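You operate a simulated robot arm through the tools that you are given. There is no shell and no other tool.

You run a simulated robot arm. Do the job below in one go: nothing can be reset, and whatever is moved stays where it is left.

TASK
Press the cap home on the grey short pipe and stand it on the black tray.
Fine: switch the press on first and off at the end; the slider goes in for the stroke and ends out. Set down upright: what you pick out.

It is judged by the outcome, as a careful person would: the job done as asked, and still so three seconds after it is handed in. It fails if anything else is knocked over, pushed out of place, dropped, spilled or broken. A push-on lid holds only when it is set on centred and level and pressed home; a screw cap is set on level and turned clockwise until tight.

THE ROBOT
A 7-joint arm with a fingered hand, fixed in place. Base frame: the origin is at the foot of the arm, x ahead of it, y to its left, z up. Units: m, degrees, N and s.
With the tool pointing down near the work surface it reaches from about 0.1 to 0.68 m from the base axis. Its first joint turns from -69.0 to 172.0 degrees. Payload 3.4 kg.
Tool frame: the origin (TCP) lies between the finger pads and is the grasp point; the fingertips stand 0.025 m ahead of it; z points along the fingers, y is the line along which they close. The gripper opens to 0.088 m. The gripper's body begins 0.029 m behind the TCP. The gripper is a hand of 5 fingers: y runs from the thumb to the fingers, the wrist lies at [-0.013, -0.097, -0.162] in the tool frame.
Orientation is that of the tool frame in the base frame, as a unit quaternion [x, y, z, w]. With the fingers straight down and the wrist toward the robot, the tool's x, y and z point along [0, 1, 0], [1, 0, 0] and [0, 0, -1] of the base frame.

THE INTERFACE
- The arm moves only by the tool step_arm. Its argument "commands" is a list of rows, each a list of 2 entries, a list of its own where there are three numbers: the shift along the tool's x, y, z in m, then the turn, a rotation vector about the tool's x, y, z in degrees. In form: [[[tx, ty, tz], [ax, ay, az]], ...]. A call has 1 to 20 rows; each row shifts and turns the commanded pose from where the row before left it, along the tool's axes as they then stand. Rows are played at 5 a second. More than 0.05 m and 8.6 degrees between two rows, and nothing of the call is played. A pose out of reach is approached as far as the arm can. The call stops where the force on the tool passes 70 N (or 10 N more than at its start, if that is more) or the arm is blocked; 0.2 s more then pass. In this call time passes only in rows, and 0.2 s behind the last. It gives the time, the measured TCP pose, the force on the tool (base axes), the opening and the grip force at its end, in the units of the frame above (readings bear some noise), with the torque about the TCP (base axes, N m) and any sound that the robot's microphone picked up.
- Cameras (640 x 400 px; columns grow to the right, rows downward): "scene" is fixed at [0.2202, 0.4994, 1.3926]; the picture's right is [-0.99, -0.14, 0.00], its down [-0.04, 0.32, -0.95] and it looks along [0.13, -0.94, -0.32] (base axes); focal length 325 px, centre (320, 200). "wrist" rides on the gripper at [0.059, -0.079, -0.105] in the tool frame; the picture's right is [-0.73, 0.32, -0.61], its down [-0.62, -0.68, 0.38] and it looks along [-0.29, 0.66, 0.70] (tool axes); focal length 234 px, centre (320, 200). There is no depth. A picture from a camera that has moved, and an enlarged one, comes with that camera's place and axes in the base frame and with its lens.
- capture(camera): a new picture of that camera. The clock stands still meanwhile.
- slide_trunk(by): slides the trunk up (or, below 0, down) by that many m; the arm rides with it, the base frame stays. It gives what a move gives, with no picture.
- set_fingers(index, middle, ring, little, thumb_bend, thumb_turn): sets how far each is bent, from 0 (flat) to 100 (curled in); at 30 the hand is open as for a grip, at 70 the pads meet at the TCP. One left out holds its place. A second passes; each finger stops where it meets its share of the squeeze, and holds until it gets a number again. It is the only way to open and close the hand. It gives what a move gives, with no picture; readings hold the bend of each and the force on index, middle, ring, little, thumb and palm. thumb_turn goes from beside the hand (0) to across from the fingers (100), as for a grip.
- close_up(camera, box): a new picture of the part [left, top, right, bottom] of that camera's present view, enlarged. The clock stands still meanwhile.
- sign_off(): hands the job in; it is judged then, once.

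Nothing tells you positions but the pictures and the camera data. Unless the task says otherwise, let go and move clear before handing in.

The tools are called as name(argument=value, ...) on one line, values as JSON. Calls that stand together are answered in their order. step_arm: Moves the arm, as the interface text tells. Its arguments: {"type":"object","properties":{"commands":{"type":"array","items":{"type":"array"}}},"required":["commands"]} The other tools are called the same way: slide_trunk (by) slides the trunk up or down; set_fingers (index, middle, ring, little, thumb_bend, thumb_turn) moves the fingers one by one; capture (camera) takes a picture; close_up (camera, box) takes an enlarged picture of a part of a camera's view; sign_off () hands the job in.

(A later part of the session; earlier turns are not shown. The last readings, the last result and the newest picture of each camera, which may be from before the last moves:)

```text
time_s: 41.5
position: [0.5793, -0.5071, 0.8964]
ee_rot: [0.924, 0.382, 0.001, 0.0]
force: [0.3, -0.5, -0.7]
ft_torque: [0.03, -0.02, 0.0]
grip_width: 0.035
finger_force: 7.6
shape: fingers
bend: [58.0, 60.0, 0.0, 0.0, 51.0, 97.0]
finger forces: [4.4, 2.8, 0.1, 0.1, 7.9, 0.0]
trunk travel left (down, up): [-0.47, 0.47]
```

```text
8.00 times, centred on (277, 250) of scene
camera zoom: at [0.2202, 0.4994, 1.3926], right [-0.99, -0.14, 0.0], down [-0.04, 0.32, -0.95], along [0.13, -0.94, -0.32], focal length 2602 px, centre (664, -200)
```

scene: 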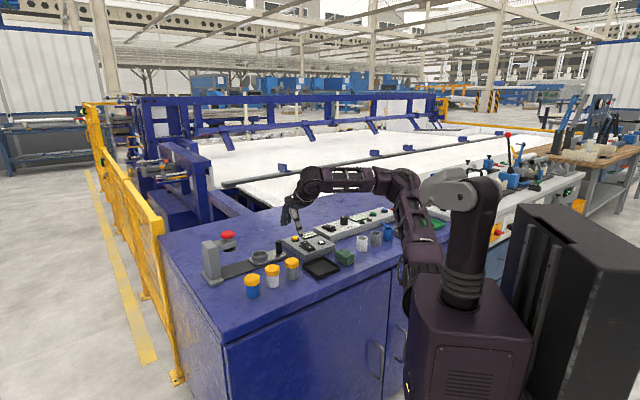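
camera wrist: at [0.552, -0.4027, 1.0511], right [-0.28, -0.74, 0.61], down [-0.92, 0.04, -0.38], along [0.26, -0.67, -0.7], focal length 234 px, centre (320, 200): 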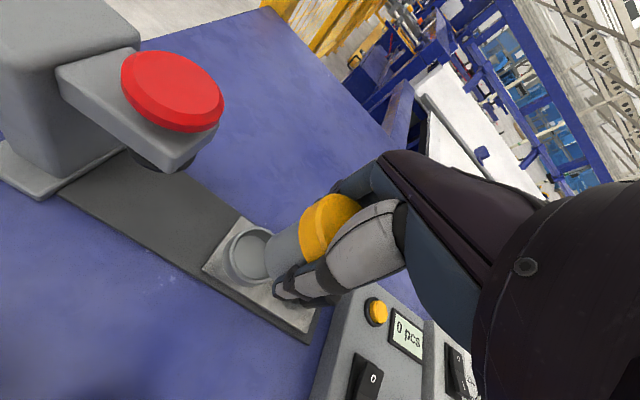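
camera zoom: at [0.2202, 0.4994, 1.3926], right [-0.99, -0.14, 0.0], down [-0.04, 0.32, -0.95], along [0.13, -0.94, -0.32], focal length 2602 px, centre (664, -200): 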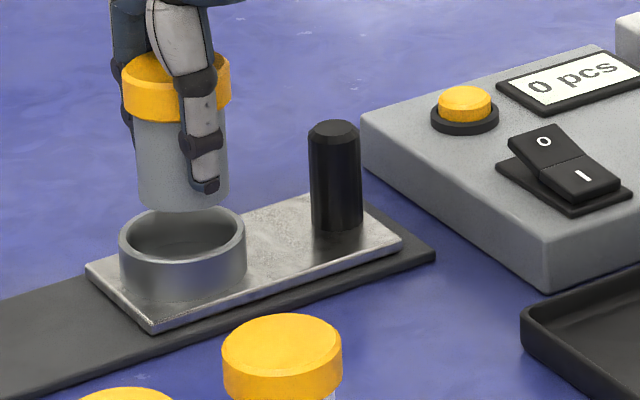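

Nearly aligned; combining both views the pipe wants about 3.5 mm more along the rail direction. I adjust and lower to the rim level.

step_arm(commands=[[[0.0035, 0, 0], [0, 0, 0]], [[0, 0, 0.007], [0, 0, 0]], [[0, 0, 0.007], [0, 0, 0]]])

close_up(camera="wrist", box=[190, 180, 390, 340])

close_up(camera="scene", box=[257, 235, 297, 275])

```text
time_s: 42.3
position: [0.5821, -0.5035, 0.8811]
ee_rot: [0.924, 0.382, -0.001, 0.0]
force: [0.4, 0.6, -0.7]
ft_torque: [-0.01, 0.0, -0.03]
grip_width: 0.0351
finger_force: 8.0
shape: fingers
bend: [58.0, 60.0, 0.0, 0.0, 51.0, 97.0]
finger forces: [4.3, 2.9, 0.0, 0.1, 7.9, 0.0]
trunk travel left (down, up): [-0.47, 0.47]
```

```text
2.50 times, centred on (290, 260) of wrist
camera zoom: at [0.5667, -0.4079, 0.9875], right [-0.28, -0.74, 0.61], down [-0.92, 0.04, -0.38], along [0.26, -0.67, -0.7], focal length 585 px, centre (395, 50)
```

zoom: 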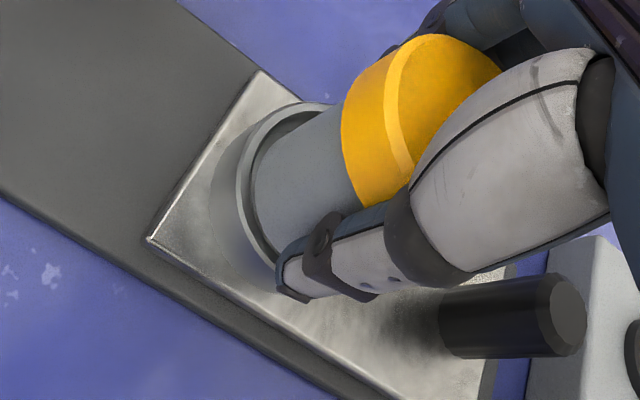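

```text
10.00 times, centred on (277, 255) of scene
camera zoom: at [0.2202, 0.4994, 1.3926], right [-0.99, -0.14, 0.0], down [-0.04, 0.32, -0.95], along [0.13, -0.94, -0.32], focal length 3252 px, centre (750, -350)
```

zoom: 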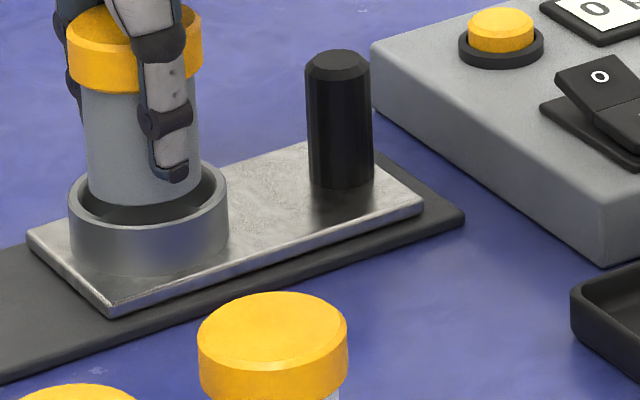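

close_up(camera="wrist", box=[250, 205, 330, 305])

close_up(camera="scene", box=[260, 242, 284, 266])

```text
4.00 times, centred on (290, 255) of wrist
camera zoom: at [0.5667, -0.4079, 0.9875], right [-0.28, -0.74, 0.61], down [-0.92, 0.04, -0.38], along [0.26, -0.67, -0.7], focal length 937 px, centre (440, -20)
```

zoom: 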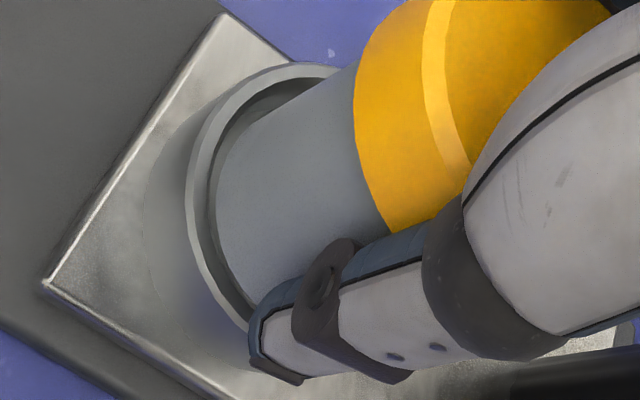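

```text
16.00 times, centred on (272, 254) of scene
camera zoom: at [0.2202, 0.4994, 1.3926], right [-0.99, -0.14, 0.0], down [-0.04, 0.32, -0.95], along [0.13, -0.94, -0.32], focal length 5204 px, centre (1088, -664)
```

zoom: 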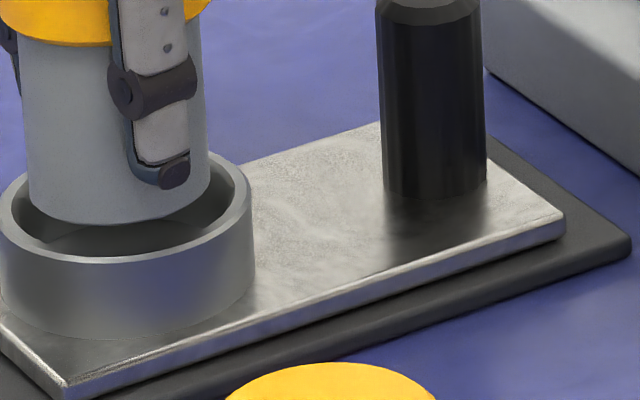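

The two views disagree unless the pipe bottom is about 8 mm above the rim and ~5 mm too far toward the scene camera. I shift by 5 mm accordingly at this height and re-check before inserting.

step_arm(commands=[[[-0.0035, 0.0035, 0], [0, 0, 0]], [[0, 0, 0], [0, 0, 0]]])

close_up(camera="wrist", box=[250, 205, 330, 305])

close_up(camera="scene", box=[260, 242, 284, 266])

```text
time_s: 42.9
position: [0.5803, -0.5087, 0.882]
ee_rot: [0.924, 0.383, 0.001, 0.0]
force: [0.0, -0.1, 0.6]
ft_torque: [0.01, 0.02, -0.03]
grip_width: 0.0349
finger_force: 7.3
shape: fingers
bend: [58.0, 60.0, 0.0, 0.0, 51.0, 97.0]
finger forces: [4.3, 2.8, 0.1, 0.0, 7.8, 0.0]
trunk travel left (down, up): [-0.47, 0.47]
```

```text
4.00 times, centred on (290, 255) of wrist
camera zoom: at [0.5668, -0.413, 0.9878], right [-0.28, -0.74, 0.61], down [-0.92, 0.04, -0.38], along [0.26, -0.67, -0.7], focal length 937 px, centre (440, -20)
```

zoom: 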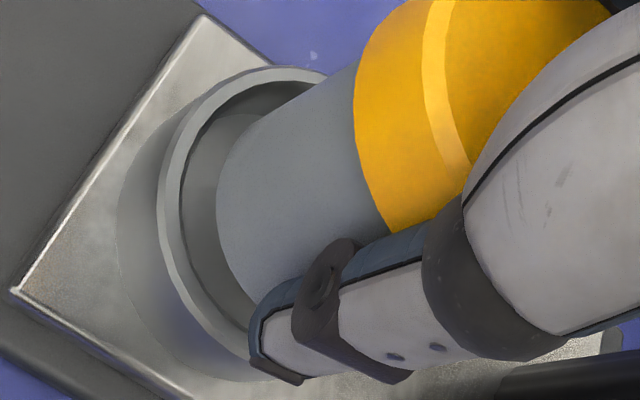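

```text
16.00 times, centred on (272, 254) of scene
camera zoom: at [0.2202, 0.4994, 1.3926], right [-0.99, -0.14, 0.0], down [-0.04, 0.32, -0.95], along [0.13, -0.94, -0.32], focal length 5204 px, centre (1088, -664)
```

zoom: 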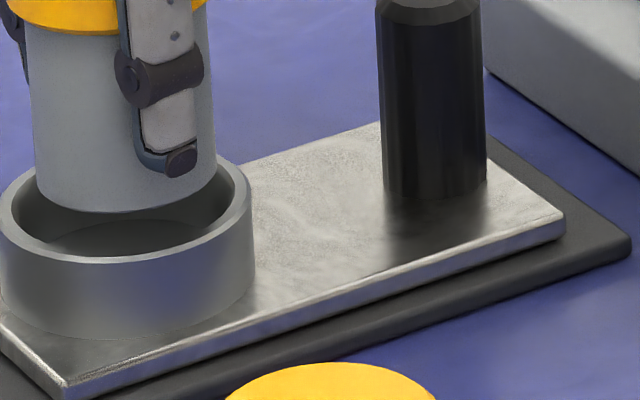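

Now it's centred in both views with the pipe bottom ~8 mm above the rim. I lower it into the nest in small steps, watching the force.

step_arm(commands=[[[0, 0.0005, 0.004], [0, 0, 0]], [[0, 0, 0.004], [0, 0, 0]], [[0, 0, 0.004], [0, 0, 0]], [[0, 0, 0.003], [0, 0, 0]]])

close_up(camera="wrist", box=[250, 205, 330, 305])

close_up(camera="scene", box=[257, 235, 289, 267])

```text
time_s: 43.9
position: [0.5808, -0.5097, 0.8663]
ee_rot: [0.923, 0.384, 0.0, 0.0]
force: [0.5, -0.7, -0.3]
ft_torque: [0.02, -0.03, 0.01]
grip_width: 0.0349
finger_force: 7.2
shape: fingers
bend: [58.0, 60.0, 0.0, 0.0, 51.0, 97.0]
finger forces: [4.4, 2.8, 0.0, 0.0, 7.9, 0.1]
trunk travel left (down, up): [-0.47, 0.47]
```

```text
4.00 times, centred on (290, 255) of wrist
camera zoom: at [0.5673, -0.4135, 0.9728], right [-0.28, -0.74, 0.61], down [-0.92, 0.04, -0.38], along [0.26, -0.67, -0.7], focal length 937 px, centre (440, -20)
```

zoom: 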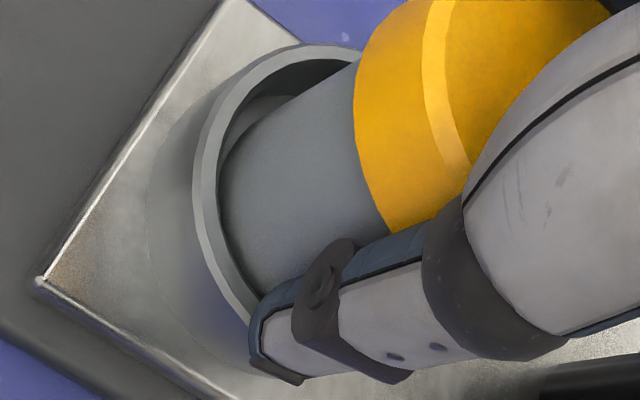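

```text
12.50 times, centred on (273, 251) of scene
camera zoom: at [0.2202, 0.4994, 1.3926], right [-0.99, -0.14, 0.0], down [-0.04, 0.32, -0.95], along [0.13, -0.94, -0.32], focal length 4066 px, centre (908, -438)
```

zoom: 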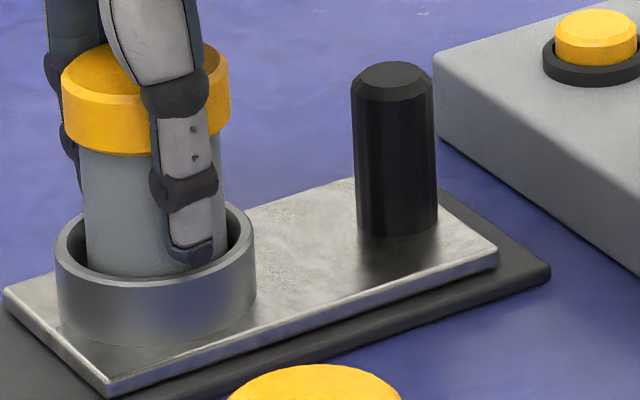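

Inside the nest with no side force. Continue down in 1.5–2 mm steps until contact shows.

step_arm(commands=[[[0, 0, 0.002], [0, 0, 0]], [[0, 0, 0.002], [0, 0, 0]]])

close_up(camera="wrist", box=[250, 205, 330, 305])

close_up(camera="scene", box=[257, 235, 289, 267])

```text
time_s: 44.5
position: [0.582, -0.5105, 0.862]
ee_rot: [0.924, 0.384, 0.0, 0.001]
force: [0.4, -0.3, -1.0]
ft_torque: [0.02, 0.01, 0.0]
grip_width: 0.0348
finger_force: 7.7
shape: fingers
bend: [58.0, 60.0, 0.0, 0.0, 51.0, 97.0]
finger forces: [4.4, 2.8, 0.0, 0.0, 7.8, 0.0]
trunk travel left (down, up): [-0.47, 0.47]
```

```text
4.00 times, centred on (290, 255) of wrist
camera zoom: at [0.5672, -0.4132, 0.9685], right [-0.28, -0.74, 0.61], down [-0.92, 0.04, -0.38], along [0.26, -0.67, -0.7], focal length 937 px, centre (440, -20)
```

zoom: 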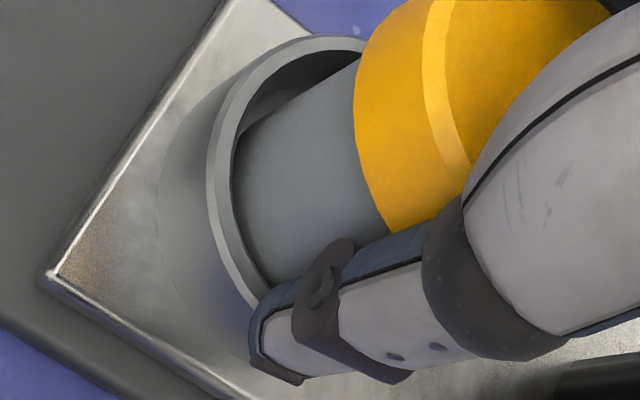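

```text
12.50 times, centred on (273, 251) of scene
camera zoom: at [0.2202, 0.4994, 1.3926], right [-0.99, -0.14, 0.0], down [-0.04, 0.32, -0.95], along [0.13, -0.94, -0.32], focal length 4066 px, centre (908, -438)
```

zoom: 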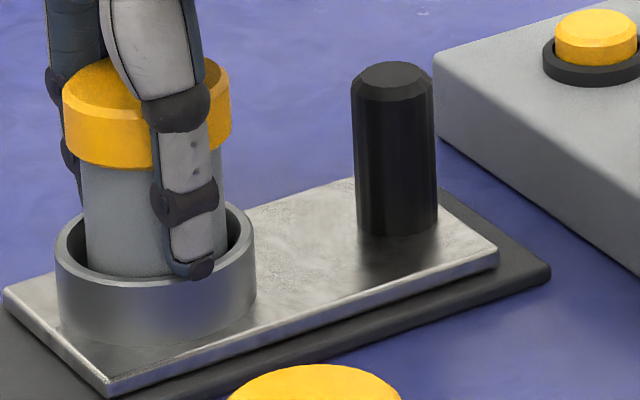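

step_arm(commands=[[[0, 0, 0.0015], [0, 0, 0]]])

step_arm(commands=[[[0, 0, 0.0015], [0, 0, 0]]])

close_up(camera="scene", box=[257, 235, 289, 267])

close_up(camera="wrist", box=[250, 205, 330, 305])

```text
time_s: 44.9
position: [0.5812, -0.5101, 0.8615]
ee_rot: [0.924, 0.383, 0.0, -0.001]
force: [0.2, -0.3, 0.9]
ft_torque: [-0.03, -0.02, 0.02]
grip_width: 0.0347
finger_force: 9.3
shape: fingers
bend: [58.0, 60.0, 0.0, 0.0, 51.0, 97.0]
finger forces: [5.2, 4.2, 0.1, 0.0, 8.2, 0.0]
trunk travel left (down, up): [-0.47, 0.47]
```

```text
time_s: 45.3
position: [0.5811, -0.5102, 0.862]
ee_rot: [0.923, 0.384, 0.001, 0.001]
force: [-0.7, -0.4, 5.2]
ft_torque: [-0.08, -0.14, -0.05]
grip_width: 0.0351
finger_force: 10.8
shape: fingers
bend: [58.0, 60.0, 0.0, 0.0, 51.0, 97.0]
finger forces: [8.8, 5.1, 0.0, 0.1, 8.0, 0.0]
trunk travel left (down, up): [-0.47, 0.47]
```

```text
12.50 times, centred on (273, 251) of scene
camera zoom: at [0.2202, 0.4994, 1.3926], right [-0.99, -0.14, 0.0], down [-0.04, 0.32, -0.95], along [0.13, -0.94, -0.32], focal length 4066 px, centre (908, -438)
```

zoom: 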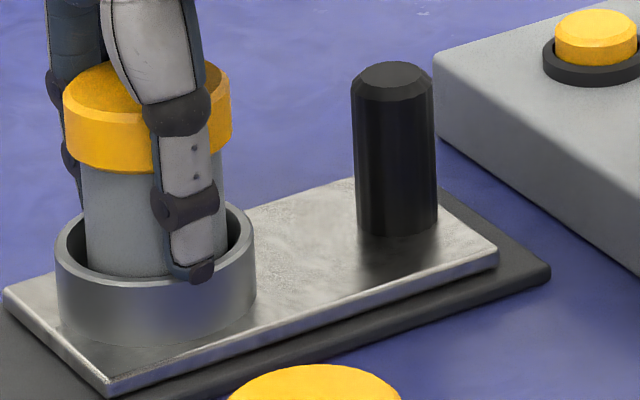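

```text
4.00 times, centred on (290, 255) of wrist
camera zoom: at [0.5667, -0.4128, 0.9673], right [-0.29, -0.74, 0.61], down [-0.92, 0.04, -0.39], along [0.26, -0.67, -0.69], focal length 937 px, centre (440, -20)
```

zoom: 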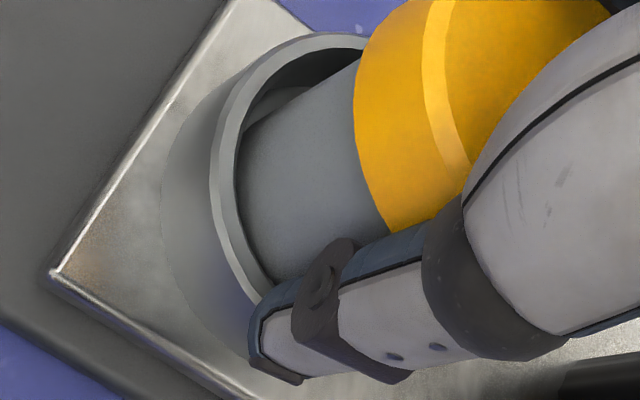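

Contact at ~5 N: the fingertips have met the nest rim, with the pipe about 13 mm into the nest. I unload 1 mm and relax the grip gradually so the pipe settles the last few millimetres inside the nest.

step_arm(commands=[[[0, 0, -0.0015], [0, 0, 0]]])

set_fingers(index=58, middle=58, thumb_bend=49)

set_fingers(index=56, middle=56, thumb_bend=47)

close_up(camera="scene", box=[257, 235, 289, 267])

close_up(camera="wrist", box=[250, 205, 330, 305])

```text
time_s: 45.7
position: [0.5814, -0.5092, 0.8628]
ee_rot: [0.924, 0.383, 0.0, 0.0]
force: [1.2, -0.5, 3.5]
ft_torque: [-0.09, -0.11, -0.03]
grip_width: 0.0349
finger_force: 9.7
shape: fingers
bend: [58.0, 60.0, 0.0, 0.0, 51.0, 97.0]
finger forces: [7.6, 4.3, 0.1, 0.1, 7.8, 0.1]
trunk travel left (down, up): [-0.47, 0.47]
```

```text
time_s: 46.7
position: [0.5809, -0.5101, 0.8618]
ee_rot: [0.923, 0.384, 0.0, 0.0]
force: [-0.4, 1.1, 1.2]
ft_torque: [-0.02, -0.01, -0.01]
grip_width: 0.0381
finger_force: 4.4
shape: fingers
bend: [57.0, 58.0, 0.0, 0.0, 48.0, 97.0]
finger forces: [2.5, 3.1, 0.1, 0.1, 3.0, 0.1]
trunk travel left (down, up): [-0.47, 0.47]
```

```text
time_s: 47.7
position: [0.582, -0.5109, 0.8616]
ee_rot: [0.924, 0.384, 0.0, 0.0]
force: [-1.4, 1.1, 1.2]
ft_torque: [0.0, 0.02, -0.01]
grip_width: 0.0394
finger_force: 3.6
shape: fingers
bend: [56.0, 57.0, 0.0, 0.0, 47.0, 97.0]
finger forces: [1.3, 3.0, 0.1, 0.0, 2.1, 0.0]
trunk travel left (down, up): [-0.47, 0.47]
```

```text
12.50 times, centred on (273, 251) of scene
camera zoom: at [0.2202, 0.4994, 1.3926], right [-0.99, -0.14, 0.0], down [-0.04, 0.32, -0.95], along [0.13, -0.94, -0.32], focal length 4066 px, centre (908, -438)
```

zoom: 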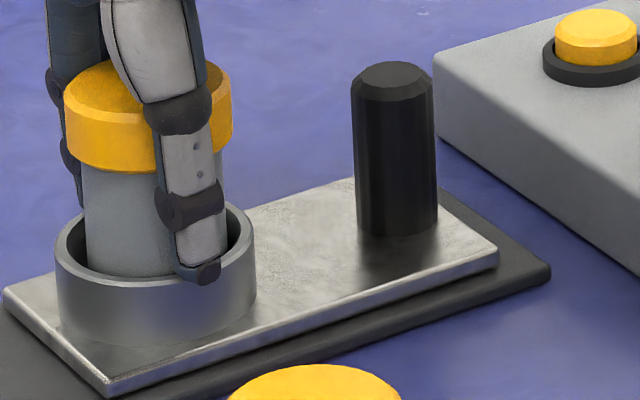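

```text
4.00 times, centred on (290, 255) of wrist
camera zoom: at [0.5668, -0.4129, 0.9677], right [-0.28, -0.74, 0.61], down [-0.92, 0.04, -0.38], along [0.26, -0.67, -0.7], focal length 937 px, centre (440, -20)
```

zoom: 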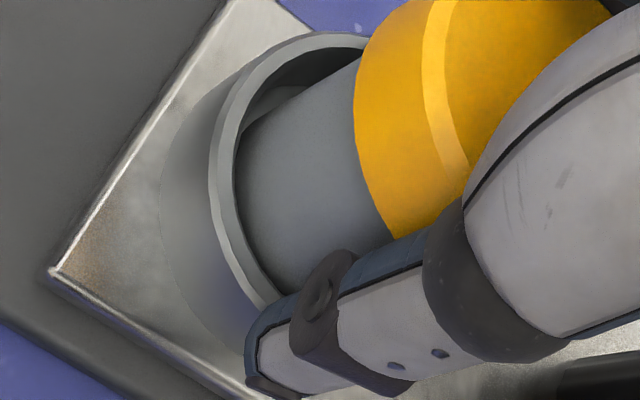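

Still holding lightly (≈2–3 N). Continue relaxing.

set_fingers(index=54, middle=54, thumb_bend=45)

set_fingers(index=52, middle=52, thumb_bend=43)

close_up(camera="scene", box=[257, 235, 289, 267])

close_up(camera="wrist", box=[250, 205, 330, 305])

```text
time_s: 48.7
position: [0.581, -0.5097, 0.8627]
ee_rot: [0.924, 0.383, 0.001, 0.001]
force: [-0.5, 0.8, 3.0]
ft_torque: [-0.05, -0.01, -0.01]
grip_width: 0.0427
finger_force: 1.1
shape: fingers
bend: [54.0, 55.0, 0.0, 0.0, 45.0, 97.0]
finger forces: [0.1, 3.1, 0.1, 0.1, 0.1, 0.0]
trunk travel left (down, up): [-0.47, 0.47]
```

```text
time_s: 49.7
position: [0.581, -0.5095, 0.8618]
ee_rot: [0.924, 0.383, 0.0, -0.001]
force: [-1.8, 0.8, 2.3]
ft_torque: [-0.09, -0.02, 0.0]
grip_width: 0.0465
finger_force: 2.4
shape: fingers
bend: [52.0, 54.0, 0.0, 0.0, 43.0, 97.0]
finger forces: [0.0, 3.3, 0.0, 0.0, 0.2, 0.0]
trunk travel left (down, up): [-0.47, 0.47]
```

```text
12.50 times, centred on (273, 251) of scene
camera zoom: at [0.2202, 0.4994, 1.3926], right [-0.99, -0.14, 0.0], down [-0.04, 0.32, -0.95], along [0.13, -0.94, -0.32], focal length 4066 px, centre (908, -438)
```

zoom: 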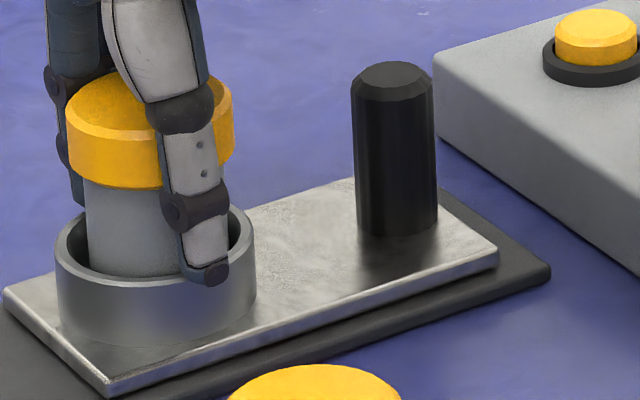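

```text
4.00 times, centred on (290, 255) of wrist
camera zoom: at [0.5666, -0.4127, 0.9679], right [-0.28, -0.74, 0.61], down [-0.92, 0.04, -0.38], along [0.26, -0.67, -0.7], focal length 937 px, centre (440, -20)
```

zoom: 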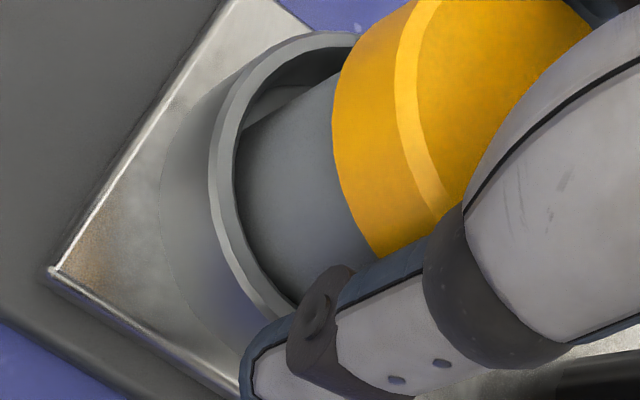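

The pipe has settled about 5 mm to the nest floor with the cap still level. I lift 1.5 mm to free the fingertip from the rim, then open fully.

step_arm(commands=[[[0, 0, -0.0015], [0, 0, 0]]])

set_fingers(index=44, middle=44, thumb_bend=36)

set_fingers(index=30, middle=30, thumb_bend=24)

close_up(camera="scene", box=[250, 220, 300, 270])

close_up(camera="wrist", box=[210, 160, 390, 305])

```text
time_s: 50.1
position: [0.5805, -0.5096, 0.8631]
ee_rot: [0.924, 0.383, 0.0, 0.001]
force: [-0.9, 0.0, -0.1]
ft_torque: [-0.06, 0.0, 0.03]
grip_width: 0.0469
finger_force: 0.4
shape: fingers
bend: [52.0, 53.0, 0.0, 0.0, 43.0, 97.0]
finger forces: [0.1, 0.9, 0.0, 0.1, 0.1, 0.1]
trunk travel left (down, up): [-0.47, 0.47]
```

```text
time_s: 51.1
position: [0.5826, -0.5097, 0.8641]
ee_rot: [0.923, 0.384, -0.001, 0.0]
force: [0.2, 0.1, -0.2]
ft_torque: [-0.04, -0.01, 0.0]
grip_width: 0.0629
finger_force: 0.1
shape: fingers
bend: [44.0, 44.0, 0.0, 0.0, 36.0, 97.0]
finger forces: [0.0, 0.0, 0.0, 0.0, 0.1, 0.1]
trunk travel left (down, up): [-0.47, 0.47]
```

```text
time_s: 52.1
position: [0.5826, -0.5108, 0.8631]
ee_rot: [0.923, 0.384, 0.0, 0.0]
force: [-1.1, 0.3, -0.1]
ft_torque: [0.05, -0.01, 0.02]
grip_width: 0.0886
finger_force: 0.0
shape: fingers
bend: [30.0, 30.0, 0.0, 0.0, 24.0, 97.0]
finger forces: [0.0, 0.0, 0.0, 0.0, 0.0, 0.1]
trunk travel left (down, up): [-0.47, 0.47]
```

```text
8.00 times, centred on (275, 245) of scene
camera zoom: at [0.2202, 0.4994, 1.3926], right [-0.99, -0.14, 0.0], down [-0.04, 0.32, -0.95], along [0.13, -0.94, -0.32], focal length 2602 px, centre (680, -160)
```

zoom: 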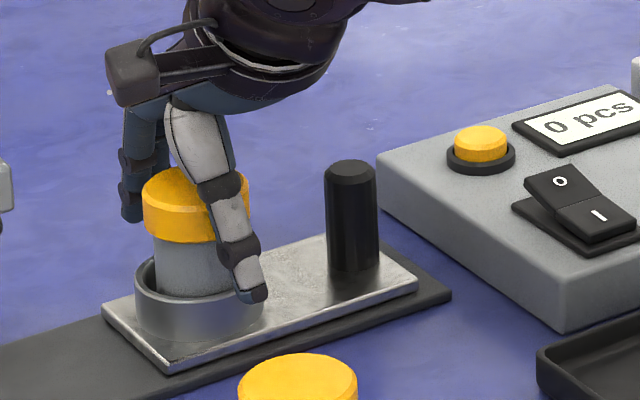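

```text
2.76 times, centred on (300, 232) of wrist
camera zoom: at [0.5673, -0.4134, 0.9688], right [-0.28, -0.74, 0.61], down [-0.92, 0.04, -0.38], along [0.26, -0.67, -0.7], focal length 646 px, centre (375, 110)
```

zoom: 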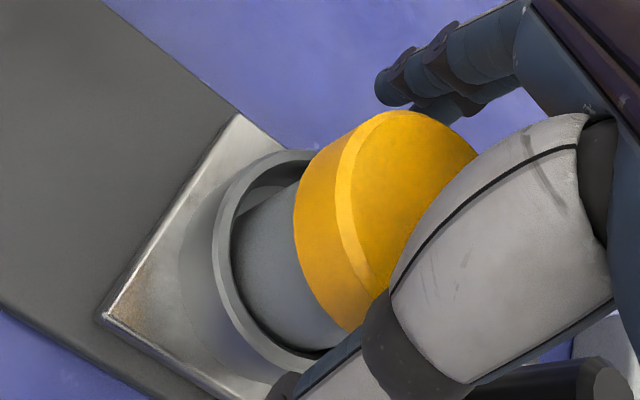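

The pipe stands upright in the nest with its cap on. I rise straight up, clear of the cap.

step_arm(commands=[[[0, 0, -0.02], [0, 0, 0]], [[0, 0, -0.03], [0, 0, 0]], [[0, 0, -0.04], [0, 0, 0]], [[0, 0, -0.04], [0, 0, 0]]])

close_up(camera="scene", box=[200, 210, 310, 285])

capture(camera="wrist")

```text
time_s: 53.1
position: [0.58, -0.5094, 0.9931]
ee_rot: [0.924, 0.382, -0.001, 0.001]
force: [-0.1, 1.1, 0.6]
ft_torque: [-0.03, 0.01, 0.02]
grip_width: 0.0888
finger_force: 0.0
shape: fingers
bend: [30.0, 30.0, 0.0, 0.0, 24.0, 97.0]
finger forces: [0.1, 0.0, 0.1, 0.0, 0.1, 0.1]
trunk travel left (down, up): [-0.47, 0.47]
```

```text
5.33 times, centred on (255, 248) of scene
camera zoom: at [0.2202, 0.4994, 1.3926], right [-0.99, -0.14, 0.0], down [-0.04, 0.32, -0.95], along [0.13, -0.94, -0.32], focal length 1735 px, centre (667, -53)
```

zoom: 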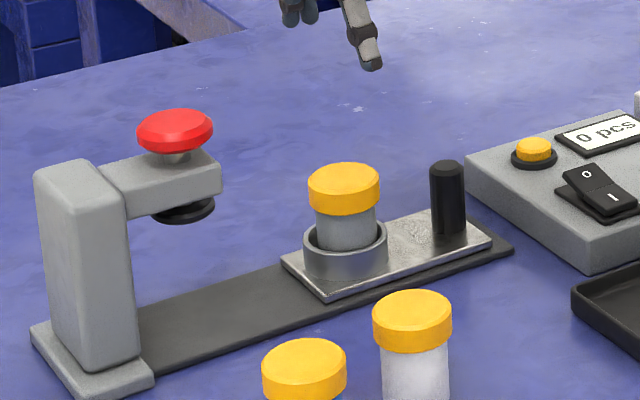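

```text
taken
camera wrist: at [0.5664, -0.4127, 1.0991], right [-0.28, -0.74, 0.61], down [-0.92, 0.04, -0.38], along [0.26, -0.67, -0.7], focal length 234 px, centre (320, 200)
```

wrist: 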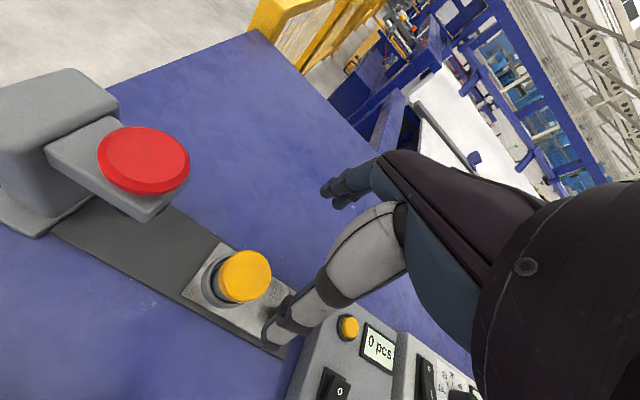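

The pipe is in the nest. Next is the slider handle; I look closely at it and at the space beside it.

close_up(camera="wrist", box=[180, 230, 380, 380])

close_up(camera="scene", box=[255, 225, 305, 270])

close_up(camera="scene", box=[200, 220, 260, 270])

```text
2.67 times, centred on (280, 305) of wrist
camera zoom: at [0.5664, -0.4127, 1.0991], right [-0.28, -0.74, 0.61], down [-0.92, 0.04, -0.38], along [0.26, -0.67, -0.7], focal length 624 px, centre (427, -80)
```

zoom: 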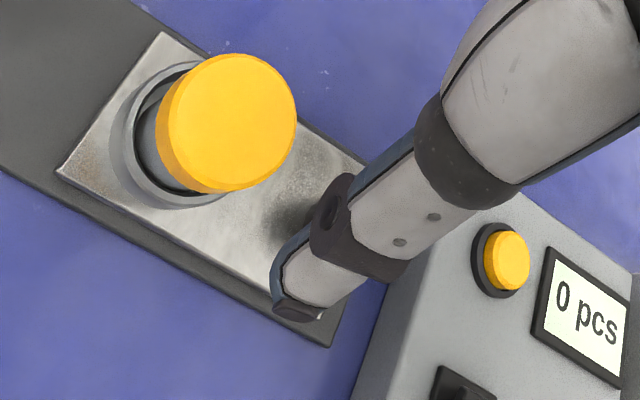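

```text
8.89 times, centred on (280, 248) of scene
camera zoom: at [0.2202, 0.4994, 1.3926], right [-0.99, -0.14, 0.0], down [-0.04, 0.32, -0.95], along [0.13, -0.94, -0.32], focal length 2891 px, centre (676, -222)
```

zoom: 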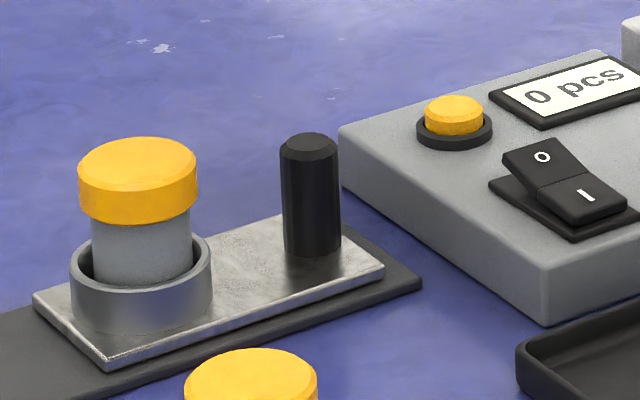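

```text
8.00 times, centred on (230, 245) of scene
camera zoom: at [0.2202, 0.4994, 1.3926], right [-0.99, -0.14, 0.0], down [-0.04, 0.32, -0.95], along [0.13, -0.94, -0.32], focal length 2602 px, centre (1040, -160)
```

zoom: 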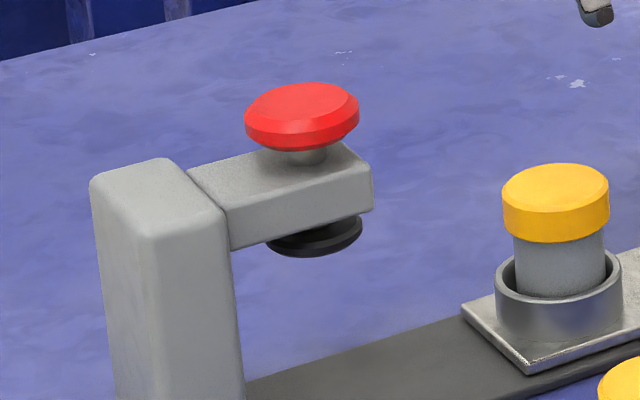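

The handle is at about (0.522,-0.563), top z≈0.863. To push it positively I'll turn the hand so thumb and fingers close partly along the rail, and centre above the handle at height.

step_arm(commands=[[[-0.04, 0, 0], [0, 0, 0]], [[-0.04, 0, 0], [0, 0, 0]], [[0, 0, 0], [0, 0, -7]], [[0, 0, 0], [0, 0, -7]], [[0, 0, 0], [0, 0, -7]], [[0, 0, 0], [0, 0, -7]], [[0, 0, 0], [0, 0, -7]]])

capture(camera="wrist")

close_up(camera="scene", box=[220, 170, 340, 270])

```text
time_s: 54.7
position: [0.5231, -0.5669, 0.9939]
ee_rot: [0.765, 0.644, -0.001, 0.0]
force: [0.7, -0.6, -0.6]
ft_torque: [0.0, 0.04, 0.0]
grip_width: 0.0885
finger_force: 0.0
shape: fingers
bend: [30.0, 30.0, 0.0, 0.0, 24.0, 97.0]
finger forces: [0.0, 0.1, 0.1, 0.1, 0.1, 0.0]
trunk travel left (down, up): [-0.47, 0.47]
```

```text
taken
camera wrist: at [0.4577, -0.4958, 1.0987], right [0.19, -0.77, 0.61], down [-0.78, -0.5, -0.38], along [0.6, -0.4, -0.7], focal length 234 px, centre (320, 200)
```

wrist: 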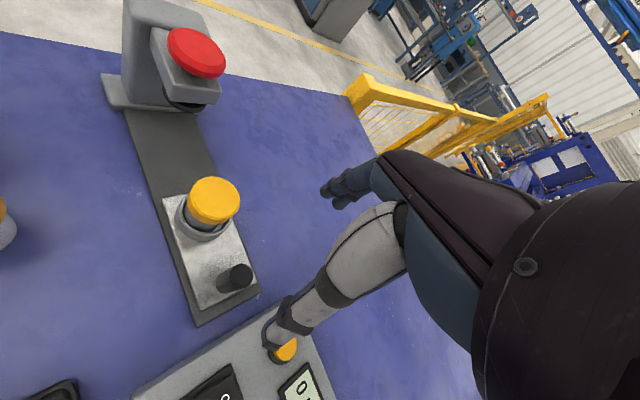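

```text
4.00 times, centred on (280, 220) of scene
camera zoom: at [0.2202, 0.4994, 1.3926], right [-0.99, -0.14, 0.0], down [-0.04, 0.32, -0.95], along [0.13, -0.94, -0.32], focal length 1301 px, centre (480, 120)
```

zoom: 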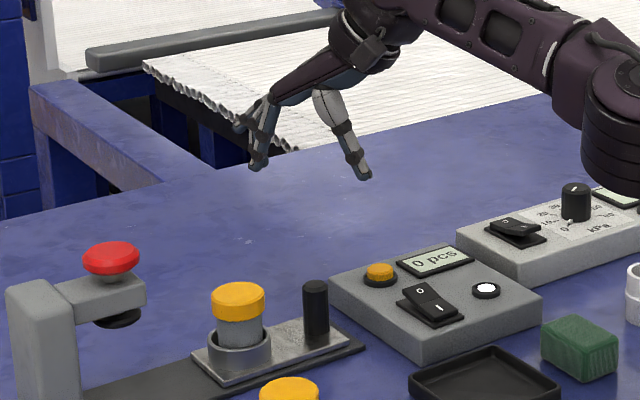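

Good view from here. I pre-shape the hand narrower (clear of the yellow button and box), and lower to just above the handle.

set_fingers(index=44, middle=44, thumb_bend=40)

step_arm(commands=[[[0, 0, 0.03], [0, 0, 0]], [[0, 0, 0.03], [0, 0, 0]], [[0, 0, 0.025], [0, 0, 0]]])

close_up(camera="wrist", box=[160, 170, 400, 370])

close_up(camera="scene", box=[260, 210, 320, 260])

```text
time_s: 55.7
position: [0.5251, -0.5662, 0.994]
ee_rot: [0.766, 0.643, 0.0, 0.0]
force: [0.1, -0.2, 0.7]
ft_torque: [-0.02, 0.01, 0.0]
grip_width: 0.0595
finger_force: 0.0
shape: fingers
bend: [44.0, 44.0, 0.0, 0.0, 40.0, 97.0]
finger forces: [0.1, 0.0, 0.0, 0.0, 0.0, 0.0]
trunk travel left (down, up): [-0.47, 0.47]
```

```text
time_s: 56.5
position: [0.5255, -0.5674, 0.9086]
ee_rot: [0.767, 0.642, 0.001, 0.0]
force: [0.6, -0.1, -1.2]
ft_torque: [0.04, 0.0, 0.0]
grip_width: 0.0597
finger_force: 0.0
shape: fingers
bend: [44.0, 44.0, 0.0, 0.0, 40.0, 97.0]
finger forces: [0.0, 0.1, 0.0, 0.1, 0.0, 0.1]
trunk travel left (down, up): [-0.47, 0.47]
```

```text
2.00 times, centred on (280, 270) of wrist
camera zoom: at [0.4581, -0.4962, 1.0132], right [0.19, -0.77, 0.61], down [-0.78, -0.5, -0.38], along [0.6, -0.4, -0.7], focal length 468 px, centre (400, 60)
```

zoom: 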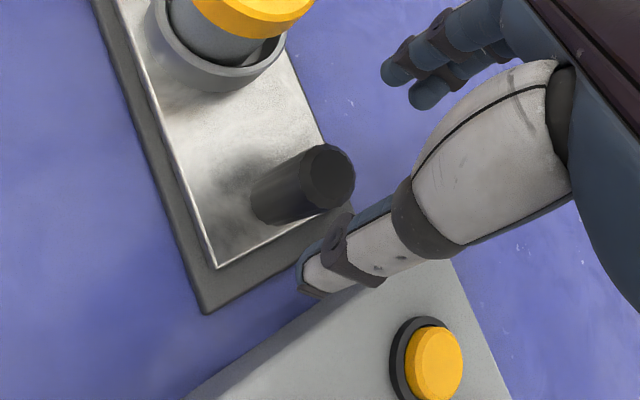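

```text
8.00 times, centred on (290, 235) of scene
camera zoom: at [0.2202, 0.4994, 1.3926], right [-0.99, -0.14, 0.0], down [-0.04, 0.32, -0.95], along [0.13, -0.94, -0.32], focal length 2602 px, centre (560, -80)
```

zoom: 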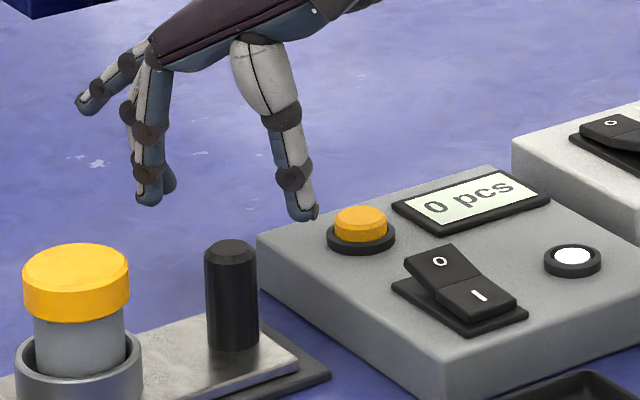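

Aligned within a few millimetres. I correct slightly and lower so the pads straddle the upper half of the handle.

step_arm(commands=[[[-0.002, -0.003, 0.01], [0, 0, 0]], [[0, 0, 0.015], [0, 0, 0]], [[0, 0, 0.015], [0, 0, 0]]])

close_up(camera="wrist", box=[200, 170, 400, 340])

close_up(camera="scene", box=[260, 215, 320, 265])

```text
time_s: 57.3
position: [0.5227, -0.5695, 0.8686]
ee_rot: [0.765, 0.644, 0.0, 0.0]
force: [-0.3, -0.5, 0.1]
ft_torque: [-0.03, 0.04, 0.03]
grip_width: 0.0596
finger_force: 0.0
shape: fingers
bend: [44.0, 44.0, 0.0, 0.0, 40.0, 97.0]
finger forces: [0.0, 0.0, 0.0, 0.0, 0.1, 0.1]
trunk travel left (down, up): [-0.47, 0.47]
```

```text
2.35 times, centred on (300, 255) of wrist
camera zoom: at [0.4543, -0.4976, 0.9736], right [0.19, -0.77, 0.61], down [-0.78, -0.5, -0.38], along [0.6, -0.4, -0.7], focal length 551 px, centre (367, 71)
```

zoom: 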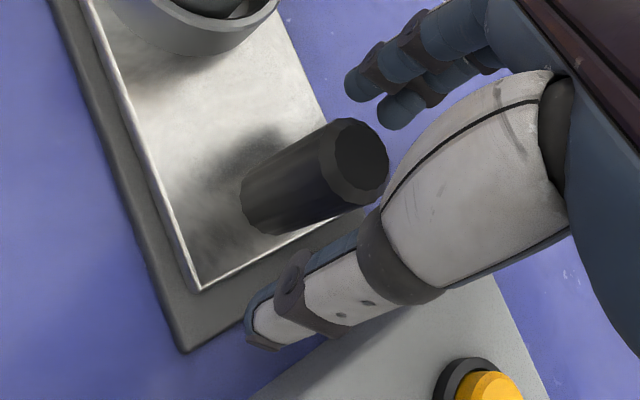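

```text
8.00 times, centred on (290, 240) of scene
camera zoom: at [0.2202, 0.4994, 1.3926], right [-0.99, -0.14, 0.0], down [-0.04, 0.32, -0.95], along [0.13, -0.94, -0.32], focal length 2602 px, centre (560, -120)
```

zoom: 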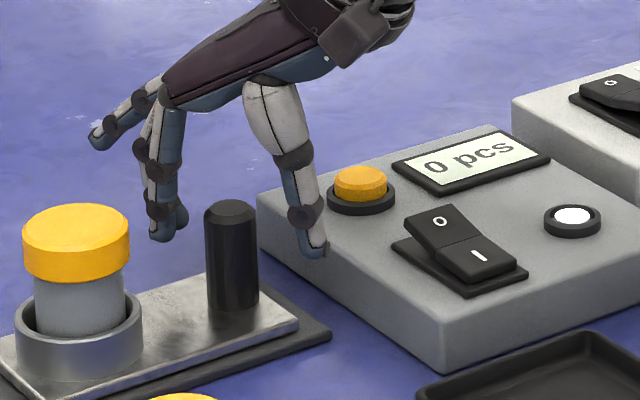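

The handle is centred between thumb and fingers. Closing on it.

set_fingers(index=60, middle=60, thumb_bend=56)

set_fingers(index=72, middle=72, thumb_bend=68)

close_up(camera="wrist", box=[200, 170, 400, 340])

close_up(camera="scene", box=[260, 215, 320, 265])

```text
time_s: 58.3
position: [0.5216, -0.5683, 0.8682]
ee_rot: [0.766, 0.643, 0.001, 0.0]
force: [-0.3, 0.0, 0.3]
ft_torque: [0.0, 0.01, 0.0]
grip_width: 0.0255
finger_force: 0.4
shape: fingers
bend: [59.0, 60.0, 0.0, 0.0, 56.0, 97.0]
finger forces: [0.5, 0.0, 0.1, 0.0, 0.0, 0.0]
trunk travel left (down, up): [-0.47, 0.47]
```

```text
time_s: 59.3
position: [0.5242, -0.5688, 0.8672]
ee_rot: [0.765, 0.644, 0.001, -0.001]
force: [8.2, -3.2, -1.0]
ft_torque: [-0.06, -0.14, 0.04]
grip_width: 0.0167
finger_force: 8.6
shape: fingers
bend: [59.0, 66.0, 0.0, 0.0, 63.0, 97.0]
finger forces: [8.0, 4.7, 0.1, 0.0, 4.2, 0.0]
trunk travel left (down, up): [-0.47, 0.47]
```

```text
2.35 times, centred on (300, 255) of wrist
camera zoom: at [0.4558, -0.4978, 0.9732], right [0.19, -0.77, 0.61], down [-0.78, -0.5, -0.38], along [0.6, -0.4, -0.7], focal length 551 px, centre (367, 71)
```

zoom: 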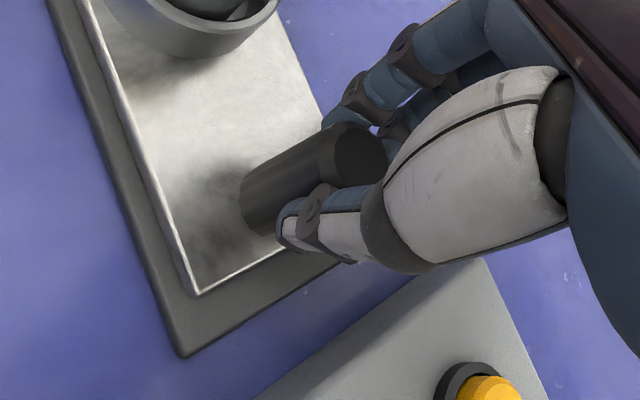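

```text
8.00 times, centred on (290, 240) of scene
camera zoom: at [0.2202, 0.4994, 1.3926], right [-0.99, -0.14, 0.0], down [-0.04, 0.32, -0.95], along [0.13, -0.94, -0.32], focal length 2602 px, centre (560, -120)
```

zoom: 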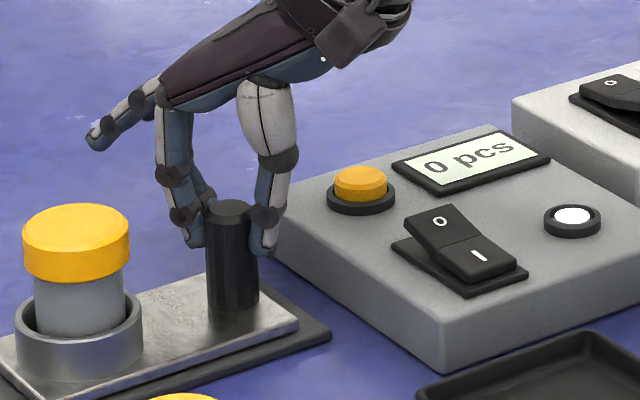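

The handle is caged and gripped. I push the slider along the rail toward the press in small rows, watching side force.

step_arm(commands=[[[0.008, 0.006, 0], [0, 0, 0]], [[0.012, 0.009, 0], [0, 0, 0]], [[0.012, 0.009, 0], [0, 0, 0]]])

close_up(camera="scene", box=[200, 205, 310, 285])

capture(camera="wrist")

```text
time_s: 60.1
position: [0.5524, -0.5405, 0.8672]
ee_rot: [0.766, 0.643, -0.001, -0.002]
force: [4.4, -2.5, -1.7]
ft_torque: [-0.06, -0.09, 0.01]
grip_width: 0.0164
finger_force: 7.9
shape: fingers
bend: [60.0, 67.0, 0.0, 0.0, 62.0, 97.0]
finger forces: [7.0, 4.5, 0.0, 0.1, 4.8, 0.1]
trunk travel left (down, up): [-0.47, 0.47]
```

```text
5.00 times, centred on (255, 245) of scene
camera zoom: at [0.2202, 0.4994, 1.3926], right [-0.99, -0.14, 0.0], down [-0.04, 0.32, -0.95], along [0.13, -0.94, -0.32], focal length 1626 px, centre (645, -25)
```

zoom: 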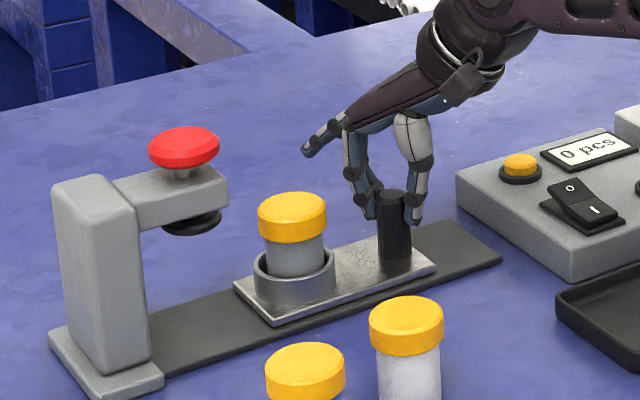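

```text
taken
camera wrist: at [0.4845, -0.47, 0.9731], right [0.19, -0.77, 0.61], down [-0.78, -0.5, -0.38], along [0.6, -0.4, -0.7], focal length 234 px, centre (320, 200)
```

wrist: 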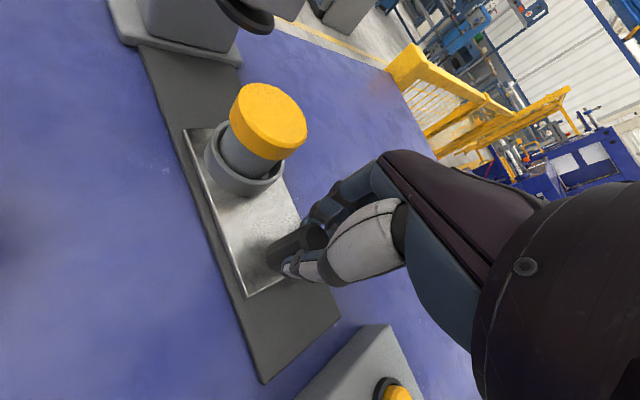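

The slider runs smoothly and the pipe stays upright. Continue, checking the clearance between my hand and the press head.

step_arm(commands=[[[0.012, 0.009, 0], [0, 0, 0]], [[0.012, 0.009, 0], [0, 0, 0]]])

close_up(camera="scene", box=[200, 205, 310, 285])

capture(camera="wrist")

```text
time_s: 60.7
position: [0.5749, -0.5186, 0.8682]
ee_rot: [0.766, 0.643, 0.001, -0.001]
force: [3.4, -1.3, -1.5]
ft_torque: [-0.01, -0.05, 0.04]
grip_width: 0.0163
finger_force: 7.6
shape: fingers
bend: [60.0, 67.0, 0.0, 0.0, 62.0, 97.0]
finger forces: [6.5, 3.6, 0.0, 0.0, 5.3, 0.0]
trunk travel left (down, up): [-0.47, 0.47]
```

```text
5.00 times, centred on (255, 245) of scene
camera zoom: at [0.2202, 0.4994, 1.3926], right [-0.99, -0.14, 0.0], down [-0.04, 0.32, -0.95], along [0.13, -0.94, -0.32], focal length 1626 px, centre (645, -25)
```

zoom: 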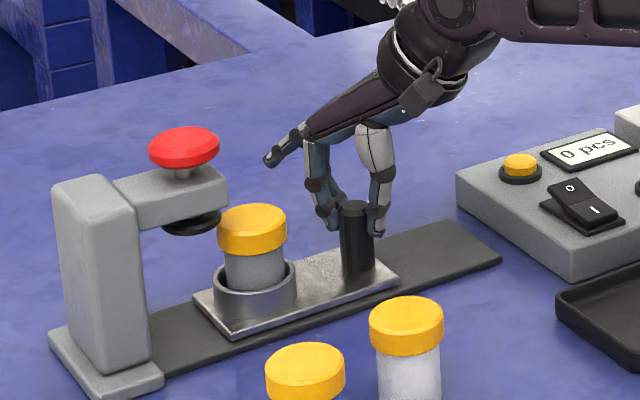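

```text
taken
camera wrist: at [0.5065, -0.4489, 0.9733], right [0.19, -0.77, 0.61], down [-0.78, -0.5, -0.38], along [0.6, -0.4, -0.7], focal length 234 px, centre (320, 200)
```

wrist: 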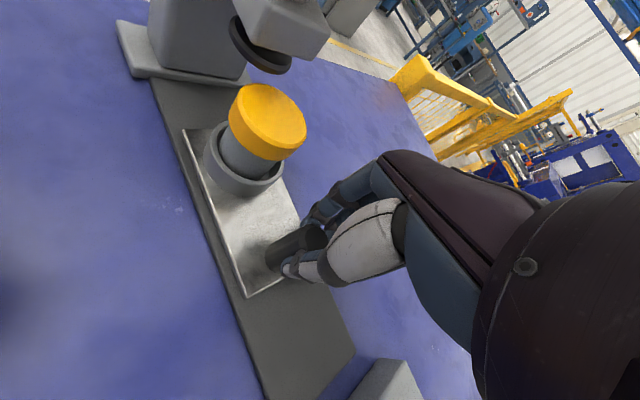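

Clear so far; the cap top will pass just below the ram pad. Two more short rows.

step_arm(commands=[[[0.01, 0.0075, 0], [0, 0, 0]], [[0.01, 0.0075, 0], [0, 0, 0]]])

close_up(camera="scene", box=[200, 215, 280, 275])

capture(camera="wrist")

```text
time_s: 61.3
position: [0.5923, -0.5019, 0.8676]
ee_rot: [0.766, 0.643, 0.0, -0.001]
force: [2.2, -0.8, -2.5]
ft_torque: [0.02, 0.01, 0.04]
grip_width: 0.0163
finger_force: 7.7
shape: fingers
bend: [61.0, 68.0, 0.0, 0.0, 61.0, 97.0]
finger forces: [6.4, 3.3, 0.1, 0.0, 5.6, 0.1]
trunk travel left (down, up): [-0.47, 0.47]
```

```text
6.67 times, centred on (240, 245) of scene
camera zoom: at [0.2202, 0.4994, 1.3926], right [-0.99, -0.14, 0.0], down [-0.04, 0.32, -0.95], along [0.13, -0.94, -0.32], focal length 2168 px, centre (853, -100)
```

zoom: 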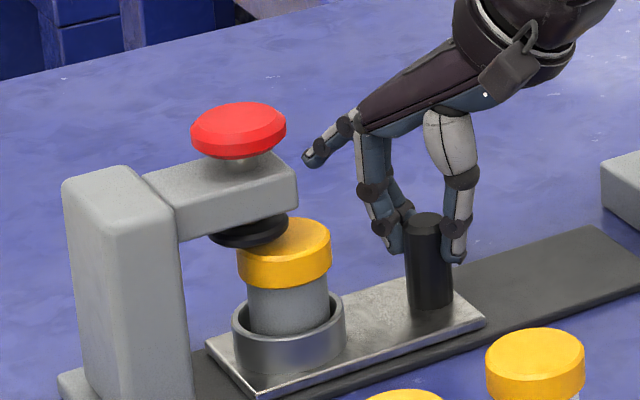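

```text
taken
camera wrist: at [0.5244, -0.4317, 0.9732], right [0.19, -0.77, 0.61], down [-0.78, -0.5, -0.38], along [0.6, -0.4, -0.7], focal length 234 px, centre (320, 200)
```

wrist: 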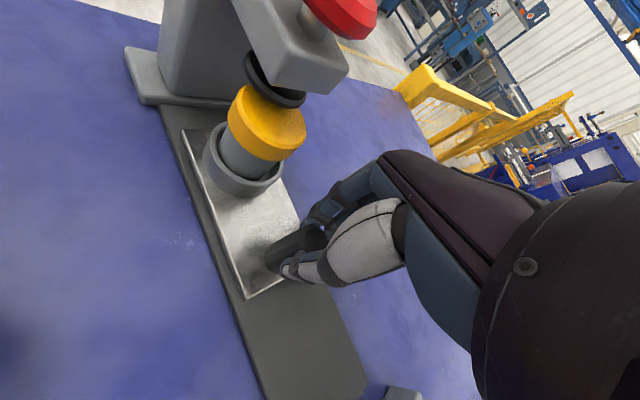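

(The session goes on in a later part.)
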